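You operate a simulated robot arm through the tools that you are given. There is no shell and no other tool. Be economical: measure what you need, move in short steps, check, and stop when the job is done.

The job below is to be done with a simulated two-armed robot. You get a single attempt, and the scene is never put back.

## Task
Put the wide green tray on the upper tread away in the side 72 of the long blue box. Put the yellow block on the yellow cabinet top away on the tall rack middle shelf. Take the cream spool and leave it on top of the yellow tin. Switch the teal-stand slow switch on. Fetch the yellow lug and set it on the top of the long steel bench. Open the wide grey drawer, take the blue pad from the teal bench top and leave it in the inside of the wide grey drawer and shut the drawer again. Open the blue trolley drawer. Do these in any order.
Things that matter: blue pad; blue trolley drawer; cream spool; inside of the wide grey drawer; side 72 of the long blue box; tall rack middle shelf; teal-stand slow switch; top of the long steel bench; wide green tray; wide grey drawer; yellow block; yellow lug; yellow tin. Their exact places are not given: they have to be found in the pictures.

The check looks at the end state, three seconds after you hand in, the way a careful person would. Anything else that was tipped, shoved, dropped, spilled or broken makes it a failure.

## Robot
Two 7-joint arms with two-finger parallel grippers on one trunk, on a base that drives. Base frame: it is fixed to the floor where the robot stands at the start and does not move with it; the origin is under the middle of the robot, x ahead of it, y to its left, z up; the surface under the hand at the start is at about z = 40. Units: cm, degrees, N and s.
The left shoulder is at the start at [8, 13.1, 94.7], the right one opposite. With the tool pointing down near the work surface each hand reaches from about 10 to 74 cm from the robot's upright axis, wherever it stands, measured 20 degrees to its own side. Places, roughly: blue pad (5x6x4 cm) [520, -1000, 90]; blue trolley drawer [20, -1040, 70]; cream spool (6x6x5 cm) [-80, -150, 90]; inside of the wide grey drawer [760, -690, 70]; side 72 of the long blue box (29x24 cm) [778, -818, 86]; tall rack middle shelf (208x24 cm) [440, 90, 122]; teal-stand slow switch [250, -280, 90]; top of the long steel bench (258x20 cm) [752, -760, 86]; wide green tray (26x20x5 cm) [50, 20, 40]; wide grey drawer [760, -690, 70]; yellow block (6x9x4 cm) [-100, -10, 110]; yellow lug (10x3x3 cm) [510, -970, 90]; yellow tin (8x8x8 cm) [-80, -140, 90]. Payload 1.57 kg a hand.
The TCP of each hand is the grasp point between the finger pads, 3 cm short of the fingertips. In the tool frame z runs along the fingers and y along their closing line. The gripper opens to 11 cm. The fingers are 2.4 cm wide and 1.2 cm thick; the gripper's body (4.8 by 11.2 cm) begins 7.8 cm behind the TCP.
Orientation is that of the tool frame in the base frame, as a unit quaternion [x, y, z, w]. With the fingers straight down and closing along the base's y, the tool's x points along the base's -x, its y along +y and its z along -z.

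## Interface
- The arms move only by the tool nudge_tool. It takes "left_steps", "right_steps" or both (then of equal length, played together; a hand with none holds still); each is a list of rows, each an object of numbers (a shift or turn left out is 0, a gripper value left out holds the last): "dx", "dy", "dz": the shift along the base's x, y, z in m; "wx", "wy", "wz": the turn, a rotation vector about the base's x, y, z in degrees. In form: [{"dx": .., "dy": .., "dz": .., "wx": .., "wy": .., "wz": ..}, ...]. A call has 1 to 8 rows; each row is the pose to reach, as a shift and turn from the pose commanded when the call began. "left_hand" and "right_hand" are, for a hand that has rows, the closure in counts, from 0 (fully open) to 255 (shut), set as the call begins (left out, the last holds). A row lasts 0.2 s, in which the tool goes at most 5 cm and 8.6 degrees; a call with a longer step from one row to the next is refused whole, and so is a gripper value outside its range. A pose out of reach is approached as far as the arm can. The call stops where the force on the tool passes 40 N (or 10 N more than at its start, if that is more) or the arm is blocked; 0.2 s more then pass. Each finger travels about 10.8 cm/s and halts on what it meets, pressing with about 24 N; the grip force reading is that of the motor and also rises with nothing between the fingers. The clock runs only during rows and for 0.2 s after the last one: add rows that repeat a pose to give the fingers time. It gives the time, the measured TCP pose, the force on the tool (base axes), the opening and the grip force at its end, in the units of the frame above (readings bear some noise), with the torque about the TCP (base axes, N m) and any sound that the robot's microphone picked up.
- Cameras (640 x 400 px; columns grow to the right, rows downward): "scene" is now at [-9.56, -4.76, 138.02]; the picture's right is [-0.73, -0.68, 0.00], its down [-0.60, 0.65, -0.46] and it looks along [0.31, -0.34, -0.89] (base axes); focal length 214 px, centre (320, 200). "left" rides on the left gripper at [7, -1.6, -14.1] in its tool frame; the picture's right is [0.23, 0.97, 0.00], its down [-0.86, 0.20, -0.48] and it looks along [-0.47, 0.11, 0.88] (tool axes); focal length 222 px, centre (320, 200). "right" rides on the right gripper at [7, 1.6, -14.1] in its tool frame; the picture's right is [-0.23, 0.97, 0.00], its down [-0.86, -0.20, -0.48] and it looks along [-0.47, -0.11, 0.88] (tool axes); focal length 222 px, centre (320, 200).
- camera(camera): a new picture of that camera. The clock stands still meanwhile.
- steer(legs): drives the robot by 1 to 6 legs, each [ahead, left, turn to the left] in cm, cm and degrees, along the robot's own axes; the way and the turn of a leg run together, so that a leg with both is an arc; at most 150 cm and 180 degrees a leg. The arms and the cameras ride along, it lands a little off, and it stops where it bumps. It gives what a move gives.
- pan_tilt(pan, tilt): turns the head with the scene camera to pan (to the left, within 109 degrees either way) and tilt (down, from -29 to 69), counted from straight ahead of the robot. It gives what a move gives.
- measure_at(camera, pixels): for up to 12 pixels [column, row] of the newest picture of that camera ("zoom" is the newest enlarged one), the place [x, y, z] in the base frame of the surface seen there, good to about 0.3 cm. The clock stands still meanwhile.
- close_up(camera, box): a new picture of the part [left, top, right, bottom] of that camera's present view, enlarged. The clock stands still meanwhile.
- finish_job(): hands the job in; it is judged then, once.

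Go step by step. Measure first, check grasps and placings, and put right what went wrong. The budget is 138 turns and 160 pictures, counting those below and the enlarged ones. Unless the task says otherwise, let go and move clear before handing in, and close with one line.

The tools are called after "Call:" as name(argument=value, ...) on one line, values as JSON. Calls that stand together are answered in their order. nudge_tool: Moves the arms, as the interface text tells. Its arguments: {"type":"object","properties":{"left_steps":{"type":"array","items":{"type":"object","properties":{"dx":{"type":"number"},"dy":{"type":"number"},"dz":{"type":"number"},"wx":{"type":"number"},"wy":{"type":"number"},"wz":{"type":"number"}}}},"left_hand":{"type":"number"},"right_steps":{"type":"array","items":{"type":"object","properties":{"dx":{"type":"number"},"dy":{"type":"number"},"dz":{"type":"number"},"wx":{"type":"number"},"wy":{"type":"number"},"wz":{"type":"number"}}}},"right_hand":{"type":"number"}},"required":[]} The other tools are called the same way: steer (legs) drives the base; pan_tilt (pan, tilt) turns the head that bears the scene camera; camera (camera) takes a picture; measure_at (camera, pixels) gives the place of the surface under pixels of a picture; close_up (camera, box) takes an enlarged picture of a part of a camera's view; finish_job () hands the job in.

At the start:

```text
clock: 0.0
left_tool_pos: [30.25, 41.26, 132.29]
left_tool_rot: [-0.001, 1.0, 0.0, -0.001]
left_contact_force: [0.0, -0.5, 0.1]
left_torque: [-0.02, -0.01, 0.0]
left_finger_gap: 10.99
left_grasp_force: 0.1
right_tool_pos: [42.52, 8.16, 132.24]
right_tool_rot: [0.0, 1.0, 0.0, 0.0]
right_contact_force: [-0.3, 0.2, 0.6]
right_torque: [0.0, -0.01, -0.01]
right_finger_gap: 11.0
right_grasp_force: 0.0
robot x, y, heading: [-0.01, 0.07, -0.2]
head pan, tilt: [-47.1, 62.6]
```

scene: 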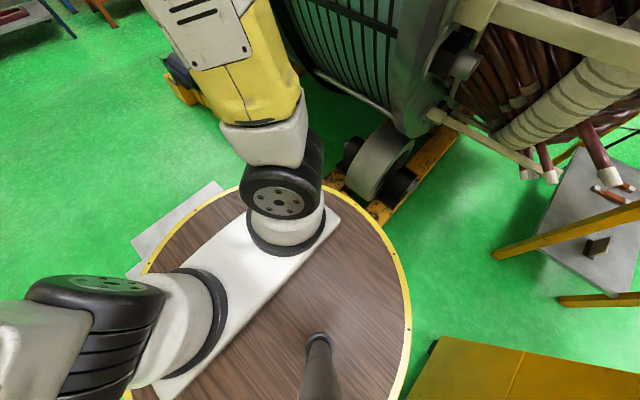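
right: 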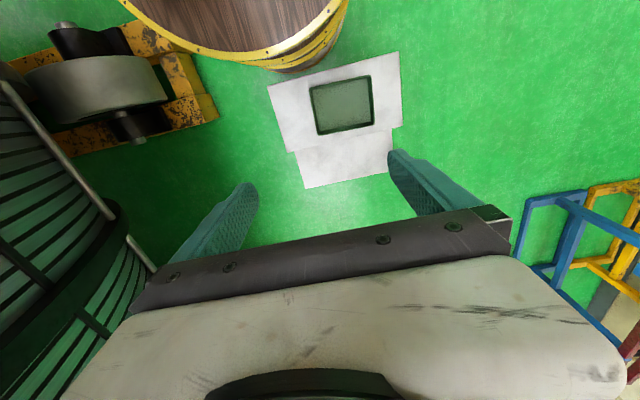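
left: 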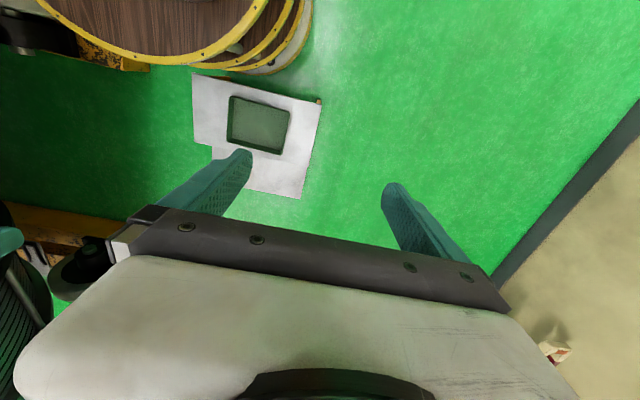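

The hand pictures show the green tray on a white two-step stool ahead of the robot (left pixel 258,123). I'll look ahead with the head camera first and measure the tray.

Call:
measure_at(camera="left", pixels=[[231, 97], [290, 111], [281, 153], [228, 138], [258, 123], [200, 120], [305, 180], [318, 100], [194, 77], [260, 180]])

Call:
measure_at(camera="right", pixels=[[309, 87], [369, 76], [374, 124], [318, 134], [342, 105], [295, 120], [390, 110], [340, 160], [310, 175], [398, 55]])

Call:
pan_tilt(pan=0, tilt=40)

Call:
camera(camera="scene")

```text
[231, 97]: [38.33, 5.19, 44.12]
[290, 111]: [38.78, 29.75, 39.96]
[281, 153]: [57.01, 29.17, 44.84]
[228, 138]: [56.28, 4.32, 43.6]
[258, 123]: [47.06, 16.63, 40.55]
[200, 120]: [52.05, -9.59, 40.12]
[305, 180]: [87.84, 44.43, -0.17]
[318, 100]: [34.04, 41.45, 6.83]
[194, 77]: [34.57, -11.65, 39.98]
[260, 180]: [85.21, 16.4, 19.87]
```

```text
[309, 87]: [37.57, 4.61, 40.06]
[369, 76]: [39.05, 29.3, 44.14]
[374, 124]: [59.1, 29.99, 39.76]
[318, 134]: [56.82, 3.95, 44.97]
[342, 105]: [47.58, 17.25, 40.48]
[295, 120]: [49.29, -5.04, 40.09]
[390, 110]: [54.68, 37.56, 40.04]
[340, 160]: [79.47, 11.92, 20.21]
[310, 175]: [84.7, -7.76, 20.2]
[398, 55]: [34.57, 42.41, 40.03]
```

```text
clock: 1.1
left_tool_pos: [30.15, 41.37, 132.27]
left_tool_rot: [0.0, 1.0, 0.0, 0.0]
left_contact_force: [0.5, 0.6, 0.1]
left_torque: [-0.03, -0.03, 0.0]
left_finger_gap: 10.99
left_grasp_force: 0.1
right_tool_pos: [42.54, 8.23, 132.12]
right_tool_rot: [0.0, 1.0, 0.0, 0.0]
right_contact_force: [0.4, 0.0, -0.5]
right_torque: [0.02, 0.0, 0.0]
right_finger_gap: 11.0
right_grasp_force: 0.0
robot x, y, heading: [-0.08, 0.27, 0.1]
head pan, tilt: [0.0, 40.0]
```

```text
156 pictures are left
```

scene: 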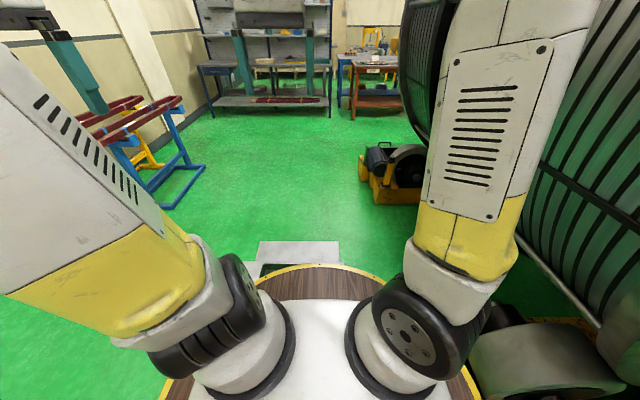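

The tray is about 26 (y) by 20 (x), centred near [47.7,17,40], rim z≈45. I'll look around to both sides to plan driving.

Call:
pan_tilt(pan=-109, tilt=25)

Call:
camera(camera="scene")

Call:
pan_tilt(pan=109, tilt=25)

Call:
camera(camera="scene")

Call:
pan_tilt(pan=-40, tilt=15)

Call:
camera(camera="scene")

```text
clock: 3.0
left_tool_pos: [30.3, 41.27, 132.25]
left_tool_rot: [0.0, 1.0, 0.0, 0.0]
left_contact_force: [0.7, -0.8, -0.4]
left_torque: [0.0, -0.06, -0.01]
left_finger_gap: 10.98
left_grasp_force: 0.1
right_tool_pos: [42.54, 8.1, 132.05]
right_tool_rot: [0.001, 1.0, 0.001, -0.001]
right_contact_force: [0.4, 1.0, 0.5]
right_torque: [-0.03, -0.02, -0.01]
right_finger_gap: 11.0
right_grasp_force: 0.1
robot x, y, heading: [0.1, 0.15, 0.1]
head pan, tilt: [-108.9, 25.0]
```

```text
155 pictures are left
```

scene: 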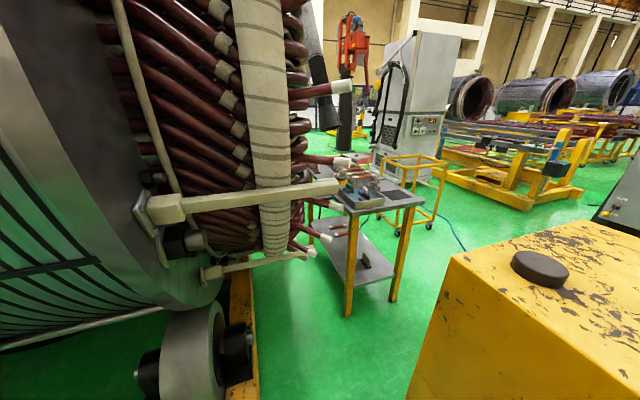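

```text
clock: 6.2
left_tool_pos: [30.21, 41.29, 132.32]
left_tool_rot: [0.0, 1.0, 0.0, 0.0]
left_contact_force: [-0.3, -0.7, 0.2]
left_torque: [0.03, 0.01, -0.02]
left_finger_gap: 11.0
left_grasp_force: 0.0
right_tool_pos: [42.58, 8.15, 132.1]
right_tool_rot: [0.0, 1.0, 0.0, 0.001]
right_contact_force: [-0.1, -0.5, 0.2]
right_torque: [-0.03, 0.0, -0.01]
right_finger_gap: 11.0
right_grasp_force: 0.0
robot x, y, heading: [-0.06, 0.01, 0.2]
head pan, tilt: [108.9, 25.0]
```

```text
154 pictures are left
```

scene: 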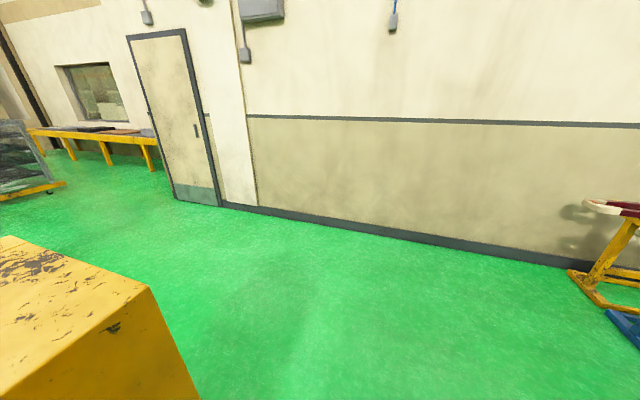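

```text
clock: 8.5
left_tool_pos: [30.19, 41.28, 132.27]
left_tool_rot: [0.0, 1.0, 0.0, 0.0]
left_contact_force: [1.2, 0.1, -0.7]
left_torque: [0.0, 0.0, -0.02]
left_finger_gap: 11.03
left_grasp_force: 0.1
right_tool_pos: [42.63, 8.21, 132.2]
right_tool_rot: [0.0, 1.0, 0.0, 0.0]
right_contact_force: [0.4, -0.2, -0.5]
right_torque: [0.03, -0.02, 0.0]
right_finger_gap: 11.03
right_grasp_force: 0.1
robot x, y, heading: [-0.1, -0.3, 0.2]
head pan, tilt: [-40.0, 15.0]
```

```text
153 pictures are left
```

scene: 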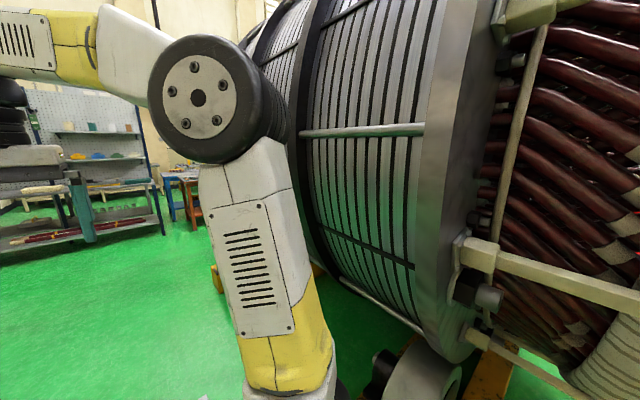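

The yellow cabinet is right behind me, so I'll turn left 90° on the spot (free side) and look at it with the head.

Call:
steer(legs=[[0, 0, 90]])

Call:
pan_tilt(pan=90, tilt=30)

Call:
camera(camera="scene")

```text
clock: 12.8
left_tool_pos: [-42.19, 29.01, 132.3]
left_tool_rot: [0.718, -0.696, 0.0, 0.0]
left_contact_force: [0.8, 0.5, -0.9]
left_torque: [0.03, 0.0, -0.03]
left_finger_gap: 10.97
left_grasp_force: 0.0
right_tool_pos: [-9.43, 42.08, 132.15]
right_tool_rot: [0.718, -0.696, -0.001, 0.0]
right_contact_force: [-0.4, 0.0, 0.0]
right_torque: [-0.01, 0.0, -0.01]
right_finger_gap: 10.99
right_grasp_force: 0.1
robot x, y, heading: [0.01, 0.31, 91.6]
head pan, tilt: [-40.0, 15.0]
```

```text
clock: 14.9
left_tool_pos: [-42.17, 29.1, 132.21]
left_tool_rot: [0.718, -0.696, 0.0, 0.0]
left_contact_force: [0.7, 0.4, -0.8]
left_torque: [-0.02, -0.02, -0.04]
left_finger_gap: 11.01
left_grasp_force: 0.1
right_tool_pos: [-9.48, 42.19, 132.26]
right_tool_rot: [0.718, -0.696, 0.0, 0.0]
right_contact_force: [-0.5, 0.4, 1.3]
right_torque: [-0.01, 0.0, -0.01]
right_finger_gap: 10.99
right_grasp_force: 0.0
robot x, y, heading: [0.04, -0.02, 91.8]
head pan, tilt: [90.0, 30.0]
```

```text
152 pictures are left
```

scene: 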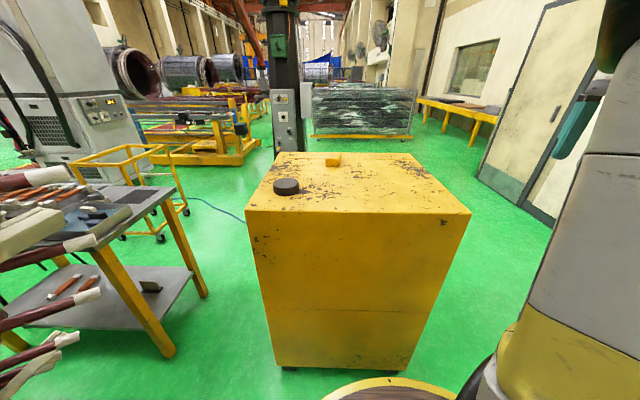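

Call:
measure_at(camera="scene", pixels=[[333, 158], [285, 186], [246, 209], [470, 212], [285, 152], [395, 153], [50, 205], [135, 203], [325, 164], [340, 163], [180, 190], [200, 160]])

Call:
close_up(camera="scene", box=[0, 140, 240, 290])

Call:
close_up(camera="scene", box=[240, 130, 480, 280])

```text
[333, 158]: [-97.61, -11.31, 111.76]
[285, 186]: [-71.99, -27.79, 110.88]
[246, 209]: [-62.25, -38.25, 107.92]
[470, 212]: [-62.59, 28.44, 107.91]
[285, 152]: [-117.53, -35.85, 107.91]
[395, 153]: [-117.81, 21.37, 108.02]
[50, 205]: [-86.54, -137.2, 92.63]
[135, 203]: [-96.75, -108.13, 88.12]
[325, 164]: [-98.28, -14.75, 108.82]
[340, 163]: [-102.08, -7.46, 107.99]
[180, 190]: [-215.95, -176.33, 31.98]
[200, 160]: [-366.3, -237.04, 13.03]
```

```text
2.67 times, centred on (120, 215) of scene
```

zoom: 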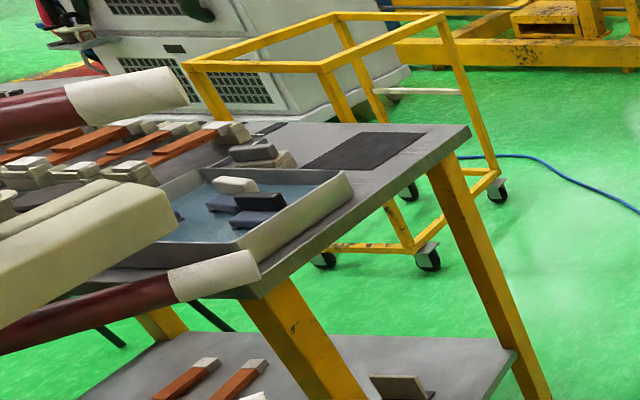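

```text
2.67 times, centred on (360, 205) of scene
```

zoom: 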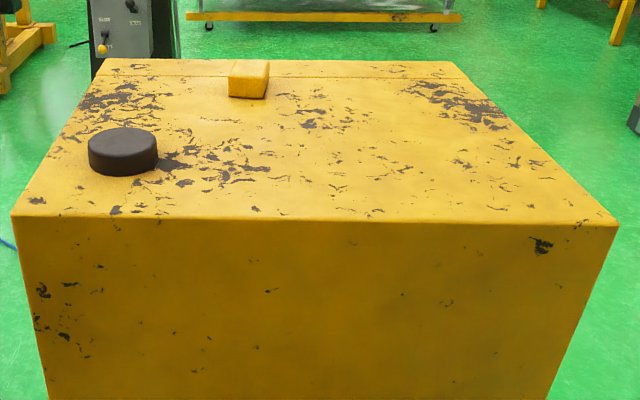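

Call:
measure_at(camera="zoom", pixels=[[231, 78], [267, 79], [268, 63], [237, 61], [228, 93], [264, 97], [250, 70]])

Call:
measure_at(camera="scene", pixels=[[395, 379], [330, 397], [440, 390]])

```text
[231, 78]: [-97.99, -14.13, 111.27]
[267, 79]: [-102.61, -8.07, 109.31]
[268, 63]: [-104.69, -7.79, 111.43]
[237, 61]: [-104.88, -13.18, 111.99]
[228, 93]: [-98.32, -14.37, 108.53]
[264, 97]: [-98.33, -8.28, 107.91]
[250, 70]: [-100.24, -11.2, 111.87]
```

```text
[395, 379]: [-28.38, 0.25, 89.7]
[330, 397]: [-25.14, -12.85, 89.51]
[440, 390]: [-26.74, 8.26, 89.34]
```

The cabinet spans x −118..−62, y −38..28, top z 108; the block is about 6 (y) by 9 (x) centred near (−102,−11). I'll turn to face it and close in with the base front short of the cabinet.

Call:
steer(legs=[[0, 0, 88.2], [26, 0, 0]])

Call:
pan_tilt(pan=20, tilt=40)

Call:
camera(camera="scene")

Call:
camera(camera="left")

```text
clock: 20.4
left_tool_pos: [-55.56, -40.69, 132.24]
left_tool_rot: [1.0, -0.004, 0.0, 0.0]
left_contact_force: [0.8, -0.1, -0.6]
left_torque: [0.0, 0.01, -0.03]
left_finger_gap: 10.98
left_grasp_force: 0.1
right_tool_pos: [-67.59, -7.56, 132.14]
right_tool_rot: [1.0, -0.004, 0.0, 0.0]
right_contact_force: [-0.3, 0.2, -0.2]
right_torque: [0.0, 0.0, 0.0]
right_finger_gap: 11.02
right_grasp_force: 0.1
robot x, y, heading: [-25.13, 0.73, 179.5]
head pan, tilt: [90.0, 30.0]
```

```text
clock: 21.8
left_tool_pos: [-55.68, -40.69, 132.33]
left_tool_rot: [1.0, -0.005, 0.001, 0.0]
left_contact_force: [-0.1, -0.1, 0.0]
left_torque: [0.0, 0.01, -0.01]
left_finger_gap: 11.01
left_grasp_force: 0.0
right_tool_pos: [-67.64, -7.52, 132.13]
right_tool_rot: [1.0, -0.004, -0.001, 0.0]
right_contact_force: [-0.5, 0.2, -0.5]
right_torque: [0.0, 0.0, -0.03]
right_finger_gap: 11.0
right_grasp_force: 0.2
robot x, y, heading: [-25.24, 0.49, 179.7]
head pan, tilt: [20.0, 40.0]
```

```text
149 pictures are left
```

scene: 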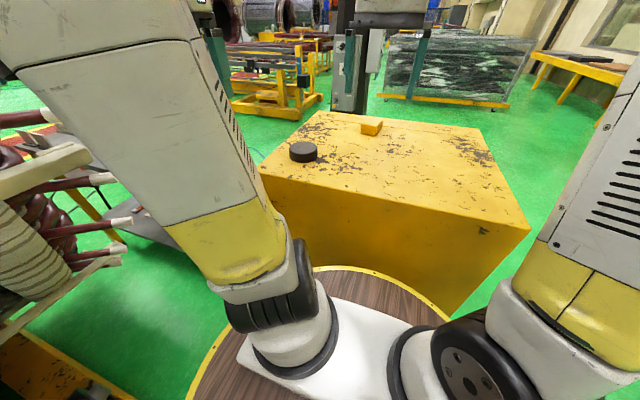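

```text
148 pictures are left
```

left: 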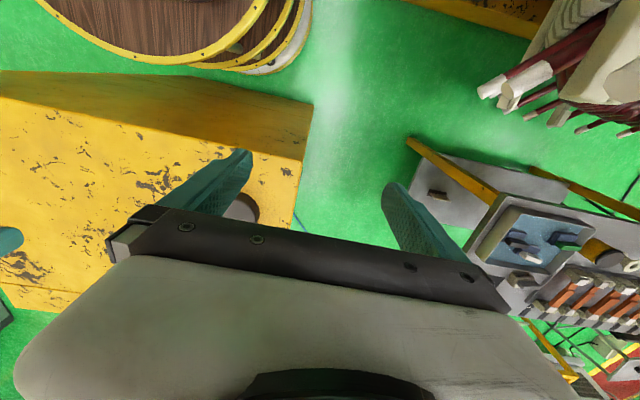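

The block is visible at scene (371,127) and right hand is nearly in line. I'll close in 4 cm, then tilt the right tool 45° forward and reach over the block.

Call:
steer(legs=[[4, 0, 0]])

Call:
nudge_tool(right_steps=[{"dx": -0.045, "dy": -0.006, "dz": 0.0, "wy": 8}, {"dx": -0.09, "dy": -0.012, "dz": 0.0, "wy": 16}, {"dx": -0.135, "dy": -0.018, "dz": 0.0, "wy": 24}, {"dx": -0.18, "dy": -0.024, "dz": 0.0, "wy": 32}, {"dx": -0.22, "dy": -0.03, "dz": 0.0, "wy": 38}, {"dx": -0.26, "dy": -0.037, "dz": -0.03, "wy": 45}, {"dx": -0.29, "dy": -0.037, "dz": -0.07, "wy": 45}, {"dx": -0.29, "dy": -0.037, "dz": -0.11, "wy": 45}], right_hand=0)

Call:
camera(camera="right")

Call:
camera(camera="scene")

```text
clock: 22.7
left_tool_pos: [-59.43, -40.72, 132.25]
left_tool_rot: [1.0, -0.004, 0.0, 0.0]
left_contact_force: [0.3, 0.4, 0.3]
left_torque: [-0.01, 0.0, 0.02]
left_finger_gap: 11.01
left_grasp_force: 0.0
right_tool_pos: [-71.56, -7.45, 132.13]
right_tool_rot: [1.0, -0.003, 0.0, -0.001]
right_contact_force: [0.1, -1.0, 0.4]
right_torque: [0.04, 0.05, -0.03]
right_finger_gap: 10.99
right_grasp_force: 0.0
robot x, y, heading: [-28.88, 0.22, 179.7]
head pan, tilt: [20.0, 40.0]
```

```text
refused: row 6 steps farther than a row can; nothing moved
```

```text
147 pictures are left
```

right: 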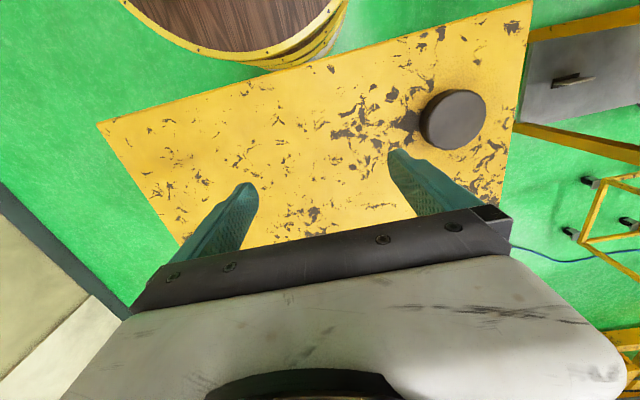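

```text
146 pictures are left
```

scene: 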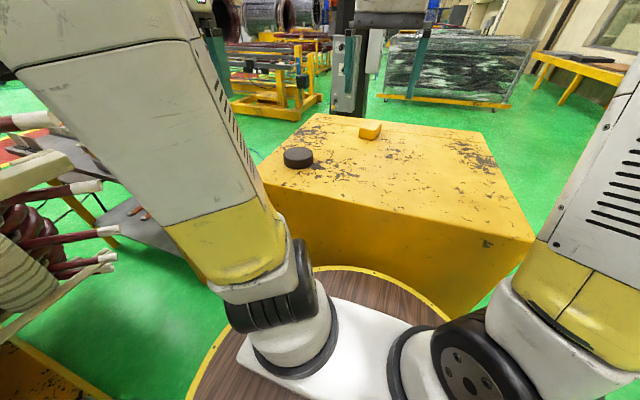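

The step was refused (row 6 too long), nothing moved. I'll resend with shorter rows.

Call:
nudge_tool(right_steps=[{"dx": -0.04, "dy": -0.006, "wy": 8}, {"dx": -0.08, "dy": -0.012, "wy": 16}, {"dx": -0.12, "dy": -0.018, "wy": 24}, {"dx": -0.16, "dy": -0.024, "wy": 32}, {"dx": -0.2, "dy": -0.03, "dz": 0.0, "wy": 38}, {"dx": -0.24, "dy": -0.037, "dz": -0.02, "wy": 45}, {"dx": -0.275, "dy": -0.037, "dz": -0.05, "wy": 45}, {"dx": -0.29, "dy": -0.037, "dz": -0.09, "wy": 45}], right_hand=0)

Call:
camera(camera="right")

Call:
camera(camera="scene")

```text
clock: 24.5
left_tool_pos: [-59.43, -40.77, 132.28]
left_tool_rot: [1.0, -0.004, -0.001, 0.0]
left_contact_force: [0.8, -0.3, 0.4]
left_torque: [-0.02, 0.0, 0.02]
left_finger_gap: 10.99
left_grasp_force: 0.1
right_tool_pos: [-100.47, -10.97, 122.78]
right_tool_rot: [0.924, -0.003, -0.383, 0.002]
right_contact_force: [-0.2, 0.6, 0.7]
right_torque: [-0.01, 0.03, 0.04]
right_finger_gap: 11.03
right_grasp_force: 0.2
robot x, y, heading: [-29.09, 0.26, 179.8]
head pan, tilt: [20.0, 40.0]
```

```text
145 pictures are left
```

right: 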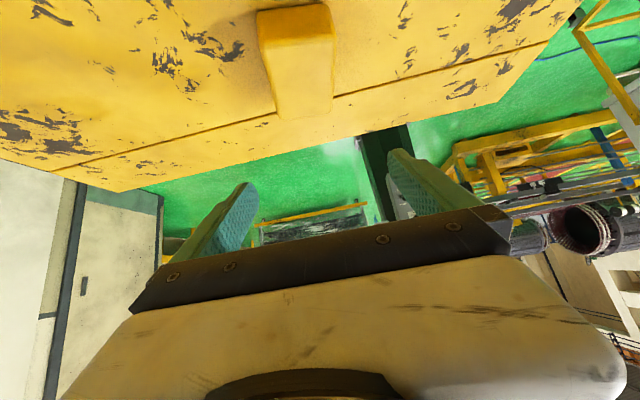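

```text
144 pictures are left
```

scene: 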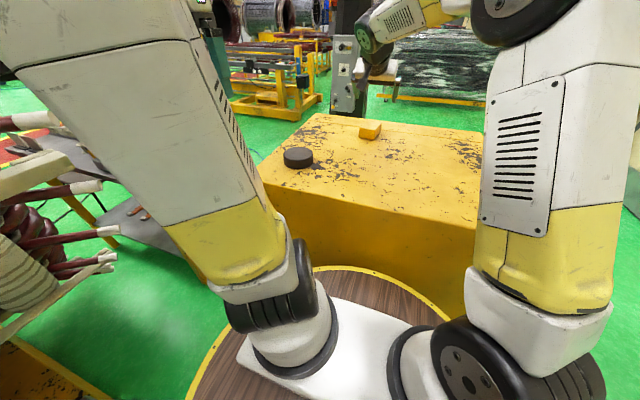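

Call:
measure_at(camera="right", pixels=[[258, 14], [322, 5], [334, 38], [268, 44], [276, 100], [304, 118], [330, 110], [300, 25], [298, 75], [275, 70]])

```text
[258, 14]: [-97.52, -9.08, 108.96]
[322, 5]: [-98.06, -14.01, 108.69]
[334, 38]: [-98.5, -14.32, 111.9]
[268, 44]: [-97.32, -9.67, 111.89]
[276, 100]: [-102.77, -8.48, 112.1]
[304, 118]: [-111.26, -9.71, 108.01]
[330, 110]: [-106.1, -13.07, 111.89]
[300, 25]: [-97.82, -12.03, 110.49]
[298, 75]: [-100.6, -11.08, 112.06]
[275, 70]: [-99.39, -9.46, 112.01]
```

Block top spans x −97.5..−106, y −14.3..−8.5, turned about 9°. I'll yaw slightly, lower to z≈111.4 and close.

Call:
nudge_tool(right_steps=[{"dx": -0.005, "dy": -0.005, "dz": -0.04, "wz": -8}, {"dx": -0.005, "dy": -0.005, "dz": -0.08, "wz": -8}, {"dx": -0.005, "dy": -0.005, "dz": -0.114, "wz": -8}, {"dx": -0.005, "dy": -0.005, "dz": -0.114, "wz": -8}])

Call:
nudge_tool(right_steps=[{}, {}, {}], right_hand=255)

Call:
camera(camera="right")

```text
clock: 25.5
left_tool_pos: [-59.51, -40.78, 132.31]
left_tool_rot: [1.0, -0.004, 0.0, 0.0]
left_contact_force: [0.7, 0.4, -0.1]
left_torque: [-0.01, -0.03, -0.01]
left_finger_gap: 11.03
left_grasp_force: 0.0
right_tool_pos: [-101.09, -11.72, 111.75]
right_tool_rot: [0.921, -0.068, -0.382, -0.025]
right_contact_force: [-0.2, 0.2, 0.5]
right_torque: [0.04, -0.01, -0.03]
right_finger_gap: 11.0
right_grasp_force: 0.0
robot x, y, heading: [-28.86, 0.09, 179.8]
head pan, tilt: [20.0, 40.0]
```

```text
clock: 26.3
left_tool_pos: [-59.49, -40.71, 132.24]
left_tool_rot: [1.0, -0.004, -0.001, 0.0]
left_contact_force: [-0.1, 0.5, 0.9]
left_torque: [0.0, 0.01, 0.03]
left_finger_gap: 11.01
left_grasp_force: 0.0
right_tool_pos: [-101.06, -11.63, 111.77]
right_tool_rot: [0.921, -0.068, -0.382, -0.025]
right_contact_force: [-0.8, 1.1, 0.2]
right_torque: [0.08, 0.02, -0.01]
right_finger_gap: 5.97
right_grasp_force: 23.7
robot x, y, heading: [-28.8, 0.4, 179.7]
head pan, tilt: [20.0, 40.0]
```

```text
143 pictures are left
```

right: 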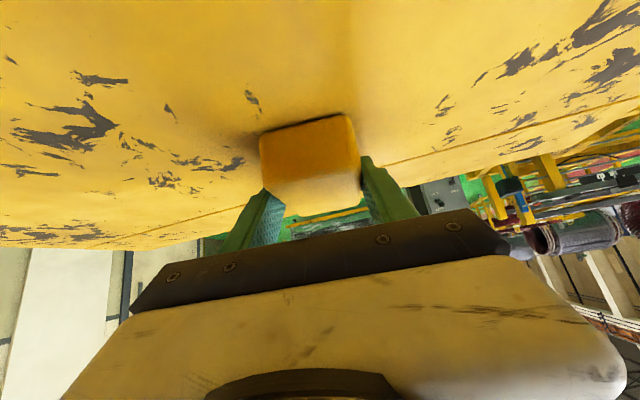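

Block gripped (gap 5.97). I'll lift and draw it back, then look toward the spool table.

Call:
nudge_tool(right_steps=[{"dz": 0.05}, {"dz": 0.1}, {"dz": 0.15}, {"dz": 0.2, "dx": 0.02}, {"dz": 0.22, "dx": 0.065, "dy": 0.02}, {"dz": 0.22, "dx": 0.11, "dy": 0.04}, {"dz": 0.22, "dx": 0.155, "dy": 0.06}, {"dz": 0.22, "dx": 0.2, "dy": 0.08}])

Call:
pan_tilt(pan=80, tilt=30)

Call:
camera(camera="scene")

Call:
camera(camera="right")

Call:
close_up(camera="left", box=[400, 130, 640, 280])

```text
refused: row 4 steps farther than a row can; nothing moved
```

```text
clock: 27.6
left_tool_pos: [-59.54, -40.73, 132.29]
left_tool_rot: [1.0, -0.005, 0.0, 0.001]
left_contact_force: [-0.4, 0.1, 0.2]
left_torque: [0.02, -0.02, 0.03]
left_finger_gap: 10.98
left_grasp_force: 0.1
right_tool_pos: [-101.06, -11.63, 111.71]
right_tool_rot: [0.922, -0.068, -0.381, -0.026]
right_contact_force: [0.1, 0.3, -0.3]
right_torque: [0.06, 0.0, 0.01]
right_finger_gap: 5.98
right_grasp_force: 23.8
robot x, y, heading: [-28.66, 0.66, 179.5]
head pan, tilt: [80.0, 30.0]
```

```text
142 pictures are left
```

scene: 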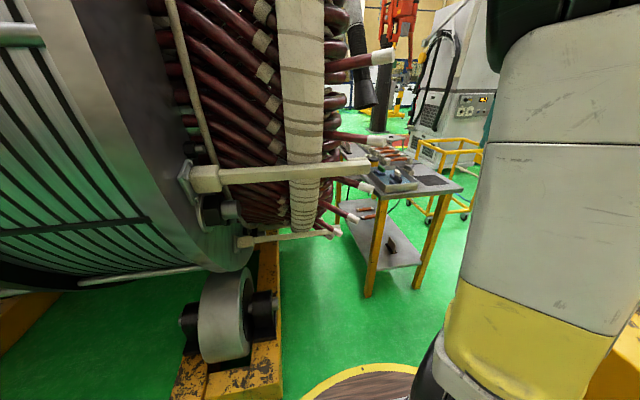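

```text
141 pictures are left
```

right: 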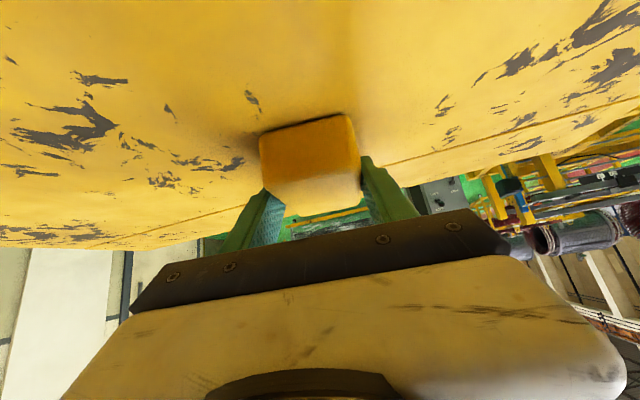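

```text
2.67 times, centred on (520, 205) of left
```

zoom: 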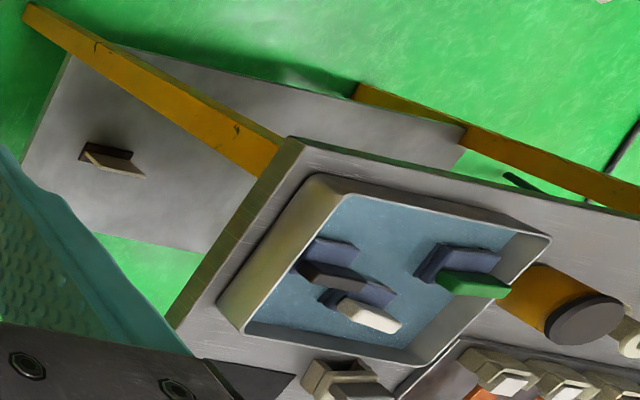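

The yellow tin (zoom 550,300) shows with a cream thing at (630,330), probably the spool. I'll measure these and lift the block with shorter rows.

Call:
measure_at(camera="zoom", pixels=[[585, 318], [550, 300], [632, 335], [290, 140], [180, 325], [636, 215], [540, 240], [300, 345], [560, 230], [230, 340]])

Call:
nudge_tool(right_steps=[{"dz": 0.048}, {"dz": 0.095}, {"dz": 0.14}, {"dz": 0.18, "dx": 0.02}, {"dz": 0.2, "dx": 0.06, "dy": 0.01}, {"dz": 0.21, "dx": 0.105, "dy": 0.02}, {"dz": 0.21, "dx": 0.15, "dy": 0.04}, {"dz": 0.21, "dx": 0.19, "dy": 0.06}])

Call:
close_up(camera="scene", box=[320, 120, 480, 220])

```text
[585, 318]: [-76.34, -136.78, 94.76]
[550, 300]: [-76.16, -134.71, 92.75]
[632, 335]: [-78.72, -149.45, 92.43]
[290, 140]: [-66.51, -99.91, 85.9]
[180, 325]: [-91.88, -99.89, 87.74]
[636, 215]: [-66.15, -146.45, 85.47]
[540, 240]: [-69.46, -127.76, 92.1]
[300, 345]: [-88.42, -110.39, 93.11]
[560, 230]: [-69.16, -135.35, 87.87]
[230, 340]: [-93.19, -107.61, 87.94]
```

```text
clock: 29.4
left_tool_pos: [-59.39, -40.82, 132.33]
left_tool_rot: [1.0, -0.003, 0.0, 0.0]
left_contact_force: [-0.6, 0.4, -0.3]
left_torque: [0.03, -0.02, 0.03]
left_finger_gap: 11.01
left_grasp_force: 0.0
right_tool_pos: [-82.05, -5.43, 132.89]
right_tool_rot: [0.921, -0.068, -0.382, -0.025]
right_contact_force: [-0.8, 0.4, -1.6]
right_torque: [0.03, -0.01, -0.03]
right_finger_gap: 6.01
right_grasp_force: 24.0
robot x, y, heading: [-28.77, 0.13, 179.6]
head pan, tilt: [80.0, 30.0]
```

```text
4.00 times, centred on (400, 170) of scene
```

zoom: 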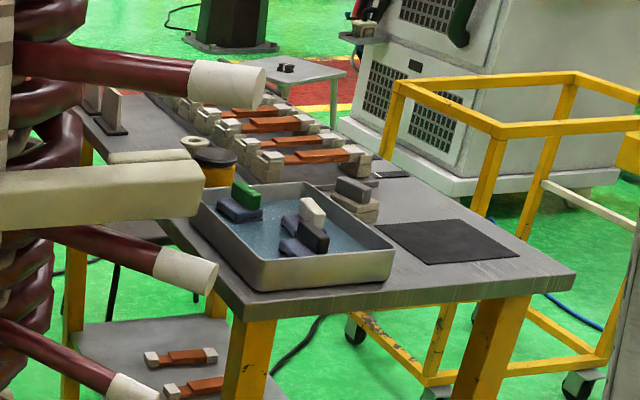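

Call:
measure_at(camera="zoom", pixels=[[574, 270], [226, 300], [400, 178], [195, 140], [215, 157], [500, 130], [358, 330], [545, 395], [400, 82], [437, 395], [200, 70], [190, 195]])

Call:
measure_at(camera="scene", pixels=[[462, 187], [428, 225], [467, 213], [410, 208], [388, 55], [380, 140], [370, 188], [350, 217], [215, 340], [260, 390], [380, 50], [485, 50]])

```text
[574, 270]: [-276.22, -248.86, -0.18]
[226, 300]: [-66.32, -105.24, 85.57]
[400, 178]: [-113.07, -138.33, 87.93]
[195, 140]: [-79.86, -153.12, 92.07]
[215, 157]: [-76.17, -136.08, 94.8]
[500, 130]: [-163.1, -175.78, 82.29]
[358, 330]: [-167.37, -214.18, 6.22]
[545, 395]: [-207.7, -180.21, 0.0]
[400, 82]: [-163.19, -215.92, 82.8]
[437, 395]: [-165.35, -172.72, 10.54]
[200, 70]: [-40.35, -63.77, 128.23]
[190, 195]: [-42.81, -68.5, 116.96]
```

```text
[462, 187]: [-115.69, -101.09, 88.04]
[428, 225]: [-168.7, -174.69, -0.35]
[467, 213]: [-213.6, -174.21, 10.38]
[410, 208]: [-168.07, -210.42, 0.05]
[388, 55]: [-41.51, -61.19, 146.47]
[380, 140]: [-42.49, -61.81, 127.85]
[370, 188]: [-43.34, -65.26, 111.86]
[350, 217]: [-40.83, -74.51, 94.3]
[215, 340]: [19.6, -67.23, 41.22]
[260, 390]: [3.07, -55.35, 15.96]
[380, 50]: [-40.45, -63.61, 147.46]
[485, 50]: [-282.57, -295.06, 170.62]
```

Spool is at about (−80,−152) with top z≈92, tin at (−76,−137) with top z≈95. I'll drive round the +y side of the cabinet to the free side of the table west of it, then turn to face the spool.

Call:
steer(legs=[[0, -75, 0], [131, 0, 0], [0, 106, 0], [0, 98, 0]])

Call:
camera(camera="scene")

```text
clock: 49.4
left_tool_pos: [-196.26, -168.09, 132.33]
left_tool_rot: [1.0, -0.001, 0.0, -0.001]
left_contact_force: [0.3, -0.2, 0.5]
left_torque: [-0.01, -0.04, 0.01]
left_finger_gap: 11.01
left_grasp_force: 0.1
right_tool_pos: [-219.09, -133.05, 132.82]
right_tool_rot: [0.922, -0.064, -0.381, -0.024]
right_contact_force: [-0.1, 0.3, -2.0]
right_torque: [-0.02, -0.02, 0.0]
right_finger_gap: 5.97
right_grasp_force: 24.0
robot x, y, heading: [-166.04, -126.73, -179.9]
head pan, tilt: [80.0, 30.0]
```

```text
138 pictures are left
```

scene: 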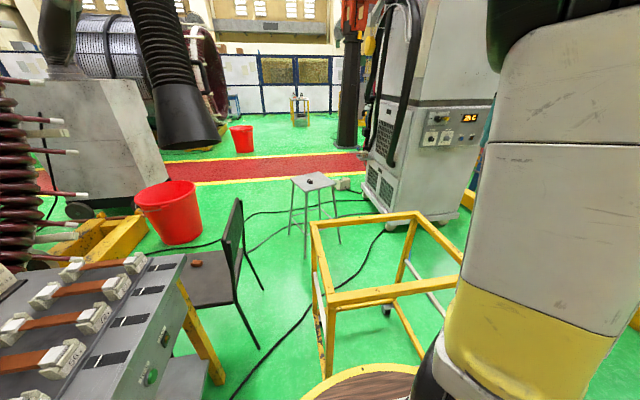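

Now turning left to face the table corner and closing in.

Call:
steer(legs=[[0, 0, 147], [16, 2.5, 0]])

Call:
pan_tilt(pan=15, tilt=40)

Call:
camera(camera="scene")

Call:
camera(camera="left")

```text
clock: 56.9
left_tool_pos: [-103.61, -115.22, 132.2]
left_tool_rot: [0.284, 0.959, 0.0, 0.0]
left_contact_force: [0.2, -0.7, 0.0]
left_torque: [-0.01, -0.01, 0.02]
left_finger_gap: 10.99
left_grasp_force: 0.0
right_tool_pos: [-103.46, -157.15, 132.87]
right_tool_rot: [0.324, 0.865, -0.132, 0.36]
right_contact_force: [-0.1, 0.9, -1.7]
right_torque: [-0.02, 0.04, 0.0]
right_finger_gap: 5.98
right_grasp_force: 24.3
robot x, y, heading: [-151.46, -133.4, -33.2]
head pan, tilt: [80.0, 30.0]
```

```text
clock: 58.2
left_tool_pos: [-103.45, -115.23, 132.31]
left_tool_rot: [0.283, 0.959, 0.0, -0.001]
left_contact_force: [-0.3, 0.5, 1.1]
left_torque: [0.01, 0.03, 0.01]
left_finger_gap: 10.98
left_grasp_force: 0.1
right_tool_pos: [-103.46, -157.08, 132.91]
right_tool_rot: [0.324, 0.865, -0.132, 0.359]
right_contact_force: [-0.3, 0.0, -0.8]
right_torque: [0.02, 0.02, 0.01]
right_finger_gap: 5.98
right_grasp_force: 24.0
robot x, y, heading: [-151.13, -133.85, -33.0]
head pan, tilt: [15.0, 40.0]
```

```text
137 pictures are left
```

scene: 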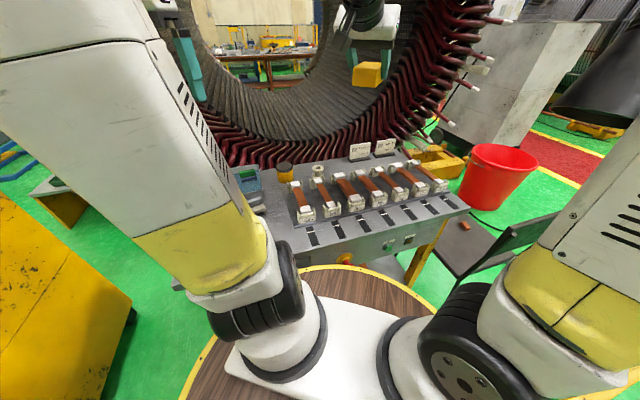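

```text
136 pictures are left
```

left: 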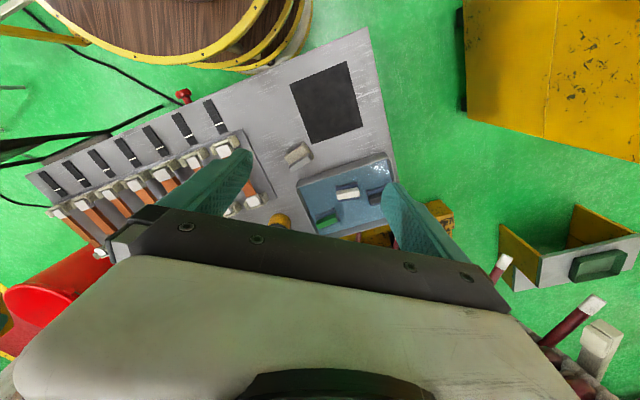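

Call:
close_up(camera="scene", box=[230, 140, 390, 240])

Call:
measure_at(camera="scene", pixels=[[285, 167], [319, 168], [319, 175], [285, 176], [300, 186], [355, 152], [310, 250], [365, 230], [250, 175]])

```text
4.00 times, centred on (310, 190) of scene
```

zoom: 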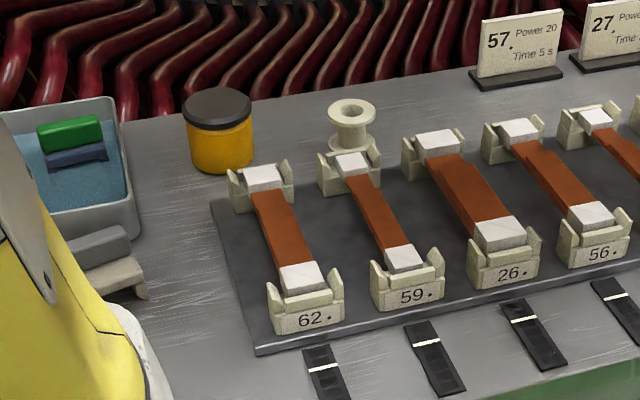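

```text
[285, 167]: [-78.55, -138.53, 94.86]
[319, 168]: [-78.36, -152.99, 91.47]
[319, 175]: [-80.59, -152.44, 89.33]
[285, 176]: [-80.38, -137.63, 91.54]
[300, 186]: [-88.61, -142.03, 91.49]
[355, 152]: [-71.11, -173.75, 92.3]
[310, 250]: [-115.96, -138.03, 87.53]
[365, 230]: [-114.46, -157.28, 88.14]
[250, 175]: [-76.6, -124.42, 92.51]
```

Call:
measure_at(camera="zoom", pixels=[[330, 112], [373, 112], [351, 102], [351, 126], [335, 148], [371, 147], [188, 108], [250, 105], [220, 90], [217, 125], [349, 157], [218, 108]])

```text
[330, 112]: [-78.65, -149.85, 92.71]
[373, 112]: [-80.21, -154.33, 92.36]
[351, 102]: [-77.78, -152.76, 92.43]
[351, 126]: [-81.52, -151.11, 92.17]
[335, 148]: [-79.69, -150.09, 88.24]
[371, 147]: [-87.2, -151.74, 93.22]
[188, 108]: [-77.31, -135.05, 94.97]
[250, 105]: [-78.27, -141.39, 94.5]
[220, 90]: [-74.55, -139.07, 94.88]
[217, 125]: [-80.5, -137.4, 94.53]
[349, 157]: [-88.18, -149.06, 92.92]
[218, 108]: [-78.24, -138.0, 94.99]
```

Spool centre ≈(−79.2,−152.1), top 92.5; tin centre ≈(−77.6,−138.2), top 95. I'll swing the right hand out of the way and bring the left hand over with a 25° forward tilt.

Call:
nudge_tool(left_steps=[{"dx": 0.024, "dy": -0.041, "dz": -0.012, "wx": -1.2, "wy": -2.9, "wz": 2.5}, {"dx": 0.048, "dy": -0.082, "dz": -0.024, "wx": -2.4, "wy": -5.8, "wz": 5}, {"dx": 0.072, "dy": -0.123, "dz": -0.036, "wx": -3.6, "wy": -8.8, "wz": 7.5}, {"dx": 0.096, "dy": -0.164, "dz": -0.048, "wx": -4.9, "wy": -11.7, "wz": 10}, {"dx": 0.12, "dy": -0.205, "dz": -0.06, "wx": -6.1, "wy": -14.6, "wz": 12.5}, {"dx": 0.144, "dy": -0.246, "dz": -0.072, "wx": -7.3, "wy": -17.5, "wz": 15}, {"dx": 0.168, "dy": -0.287, "dz": -0.084, "wx": -8.6, "wy": -20.5, "wz": 17.5}, {"dx": 0.192, "dy": -0.328, "dz": -0.096, "wx": -9.8, "wy": -23.4, "wz": 20}], right_steps=[{"dx": -0.025, "dy": -0.0375}, {"dx": -0.05, "dy": -0.075}, {"dx": -0.075, "dy": -0.1125}, {"dx": -0.1, "dy": -0.15}, {"dx": -0.12, "dy": -0.17}, {"dx": -0.12, "dy": -0.17}, {"dx": -0.12, "dy": -0.17}, {"dx": -0.12, "dy": -0.17}], left_hand=0)

Call:
camera(camera="left")

Call:
camera(camera="scene")

```text
clock: 60.0
left_tool_pos: [-84.58, -147.85, 122.6]
left_tool_rot: [0.107, 0.97, -0.023, 0.218]
left_contact_force: [-0.3, 0.4, 1.2]
left_torque: [-0.01, 0.0, 0.01]
left_finger_gap: 11.01
left_grasp_force: 0.1
right_tool_pos: [-115.47, -174.04, 133.06]
right_tool_rot: [0.323, 0.865, -0.131, 0.36]
right_contact_force: [0.1, 0.3, -1.4]
right_torque: [0.0, -0.01, 0.0]
right_finger_gap: 5.98
right_grasp_force: 23.8
robot x, y, heading: [-151.61, -133.93, -32.8]
head pan, tilt: [15.0, 40.0]
```

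```text
134 pictures are left
```

left: 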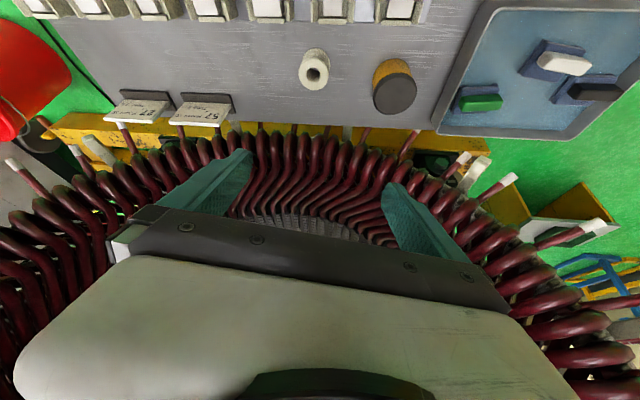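

```text
133 pictures are left
```

scene: 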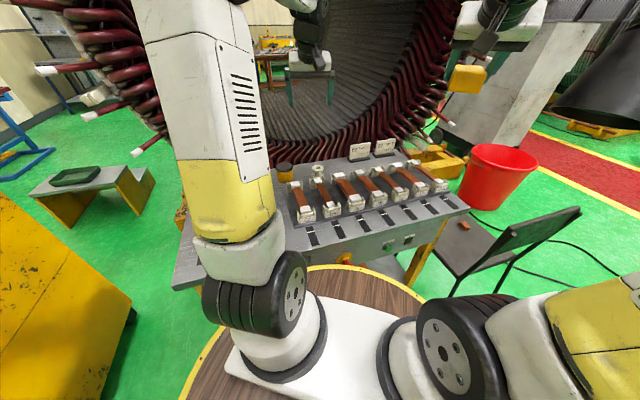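

Call:
measure_at(camera="left", pixels=[[303, 62], [326, 62], [315, 51], [314, 83], [301, 75], [327, 74], [314, 62], [395, 95], [378, 90], [413, 90], [395, 75], [396, 112]])

```text
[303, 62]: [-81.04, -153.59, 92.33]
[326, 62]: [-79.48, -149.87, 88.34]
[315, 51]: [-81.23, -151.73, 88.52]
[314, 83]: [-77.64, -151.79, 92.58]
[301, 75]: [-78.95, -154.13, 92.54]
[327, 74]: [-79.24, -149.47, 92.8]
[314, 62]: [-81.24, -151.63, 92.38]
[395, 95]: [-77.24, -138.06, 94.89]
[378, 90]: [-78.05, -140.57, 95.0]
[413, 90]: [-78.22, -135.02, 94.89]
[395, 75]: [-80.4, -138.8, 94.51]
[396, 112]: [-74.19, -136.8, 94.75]
```

Call:
nudge_tool(left_steps=[{"dx": 0.016, "dy": -0.013, "dz": -0.042}, {"dx": 0.033, "dy": -0.027, "dz": -0.085}, {"dx": 0.049, "dy": -0.04, "dz": -0.128}, {"dx": 0.049, "dy": -0.04, "dz": -0.175}, {"dx": 0.049, "dy": -0.04, "dz": -0.22}, {"dx": 0.049, "dy": -0.04, "dz": -0.265}, {"dx": 0.049, "dy": -0.04, "dz": -0.31}, {"dx": 0.049, "dy": -0.04, "dz": -0.31}])

Call:
camera(camera="left")

```text
clock: 61.8
left_tool_pos: [-79.26, -151.87, 91.59]
left_tool_rot: [0.108, 0.97, -0.024, 0.216]
left_contact_force: [-0.1, -0.6, -0.4]
left_torque: [0.03, -0.01, 0.0]
left_finger_gap: 11.02
left_grasp_force: 0.1
right_tool_pos: [-115.33, -174.08, 133.04]
right_tool_rot: [0.323, 0.865, -0.131, 0.36]
right_contact_force: [0.0, 0.9, -2.0]
right_torque: [-0.01, 0.02, -0.03]
right_finger_gap: 5.96
right_grasp_force: 24.2
robot x, y, heading: [-151.05, -132.98, -32.9]
head pan, tilt: [15.0, 40.0]
```

```text
132 pictures are left
```

left: 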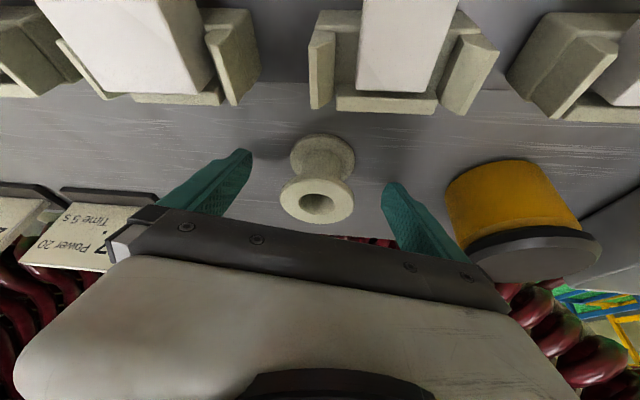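

The spool (317,180) sits between the fingers; closing, lifting, and moving over the tin.

Call:
nudge_tool(left_steps=[{}, {}, {}, {}], left_hand=255)

Call:
nudge_tool(left_steps=[{"dz": 0.045}, {"dz": 0.09}, {"dz": 0.13, "dy": 0.02}, {"dz": 0.13, "dy": 0.065}, {"dz": 0.13, "dy": 0.11, "dx": 0.01}, {"dz": 0.13, "dy": 0.14, "dx": 0.019}, {"dz": 0.13, "dy": 0.14, "dx": 0.019}])

Call:
camera(camera="left")

```text
clock: 62.8
left_tool_pos: [-79.35, -151.93, 91.52]
left_tool_rot: [0.109, 0.97, -0.023, 0.217]
left_contact_force: [-0.4, -0.6, -0.3]
left_torque: [-0.05, 0.05, 0.01]
left_finger_gap: 5.07
left_grasp_force: 24.4
right_tool_pos: [-115.33, -174.04, 133.08]
right_tool_rot: [0.324, 0.865, -0.131, 0.359]
right_contact_force: [0.7, 0.3, -1.7]
right_torque: [0.03, 0.03, -0.01]
right_finger_gap: 5.99
right_grasp_force: 23.7
robot x, y, heading: [-151.26, -133.31, -33.1]
head pan, tilt: [15.0, 40.0]
```

```text
clock: 64.4
left_tool_pos: [-77.59, -138.05, 104.86]
left_tool_rot: [0.107, 0.97, -0.023, 0.217]
left_contact_force: [-0.2, 0.7, -0.7]
left_torque: [-0.01, -0.03, 0.01]
left_finger_gap: 5.08
left_grasp_force: 24.0
right_tool_pos: [-115.32, -174.05, 133.04]
right_tool_rot: [0.324, 0.865, -0.132, 0.36]
right_contact_force: [-0.3, 0.0, -1.9]
right_torque: [0.02, 0.01, 0.01]
right_finger_gap: 5.98
right_grasp_force: 24.0
robot x, y, heading: [-151.27, -133.58, -33.0]
head pan, tilt: [15.0, 40.0]
```

```text
131 pictures are left
```

left: 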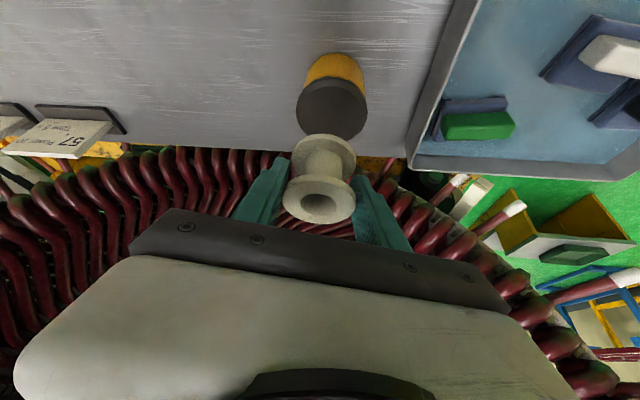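

Call:
measure_at(camera="left", pixels=[[288, 198], [350, 195], [318, 221], [303, 143], [340, 142], [322, 135], [332, 110], [303, 98], [362, 98], [333, 135]])

```text
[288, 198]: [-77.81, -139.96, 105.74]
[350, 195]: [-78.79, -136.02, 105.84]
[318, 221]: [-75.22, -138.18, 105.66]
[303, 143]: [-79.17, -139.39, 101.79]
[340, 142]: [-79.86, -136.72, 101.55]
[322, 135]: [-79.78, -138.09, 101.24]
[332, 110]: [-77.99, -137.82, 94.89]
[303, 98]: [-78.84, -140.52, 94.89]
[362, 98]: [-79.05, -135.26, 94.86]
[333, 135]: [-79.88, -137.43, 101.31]
```

Call:
nudge_tool(left_steps=[{"dz": -0.03, "dx": 0.002, "dy": 0.002}, {"dz": -0.05, "dx": 0.002, "dy": 0.002}, {"dz": -0.06, "dx": 0.002, "dy": 0.002}, {"dz": -0.06, "dx": 0.002, "dy": 0.002}])

Call:
camera(camera="left")

```text
clock: 65.4
left_tool_pos: [-77.15, -137.85, 98.57]
left_tool_rot: [0.108, 0.97, -0.024, 0.218]
left_contact_force: [0.8, 0.0, 1.5]
left_torque: [-0.08, 0.02, -0.02]
left_finger_gap: 5.05
left_grasp_force: 24.0
right_tool_pos: [-115.41, -173.99, 133.1]
right_tool_rot: [0.324, 0.866, -0.131, 0.359]
right_contact_force: [-0.6, 0.8, -1.0]
right_torque: [0.03, 0.0, 0.0]
right_finger_gap: 5.96
right_grasp_force: 23.9
robot x, y, heading: [-151.32, -133.46, -33.3]
head pan, tilt: [15.0, 40.0]
```

```text
130 pictures are left
```

left: 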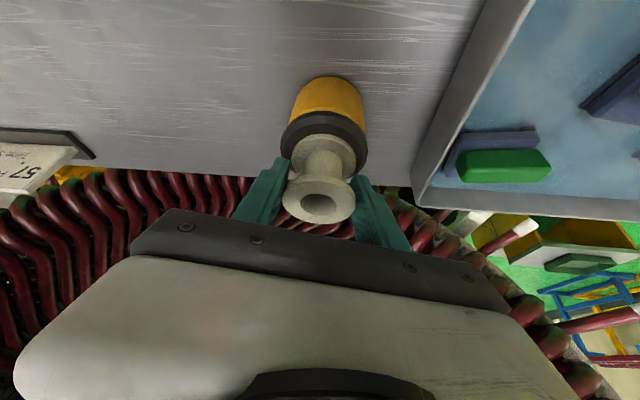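

Contact felt lightly (1.5 N). Releasing and retreating up along the tool axis.

Call:
nudge_tool(left_steps=[{}, {}, {}, {"dx": -0.01, "dz": 0.03}, {"dx": -0.025, "dz": 0.07}, {"dx": -0.045, "dz": 0.11}, {"dx": -0.06, "dz": 0.155}, {"dx": -0.075, "dz": 0.2}], left_hand=0)

Call:
camera(camera="left")

```text
clock: 67.2
left_tool_pos: [-84.63, -137.84, 118.87]
left_tool_rot: [0.107, 0.97, -0.023, 0.217]
left_contact_force: [-0.3, 0.6, 0.6]
left_torque: [0.01, 0.05, -0.02]
left_finger_gap: 11.01
left_grasp_force: 0.1
right_tool_pos: [-115.24, -174.03, 132.98]
right_tool_rot: [0.324, 0.866, -0.131, 0.359]
right_contact_force: [0.6, 0.0, -1.2]
right_torque: [0.0, 0.02, -0.01]
right_finger_gap: 6.0
right_grasp_force: 24.5
robot x, y, heading: [-151.32, -133.24, -32.9]
head pan, tilt: [15.0, 40.0]
```

```text
129 pictures are left
```

left: 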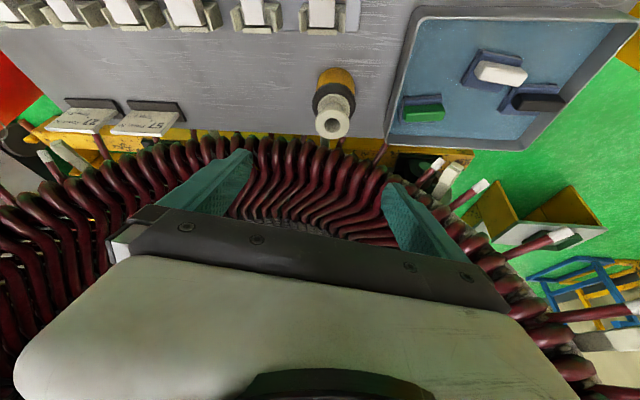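

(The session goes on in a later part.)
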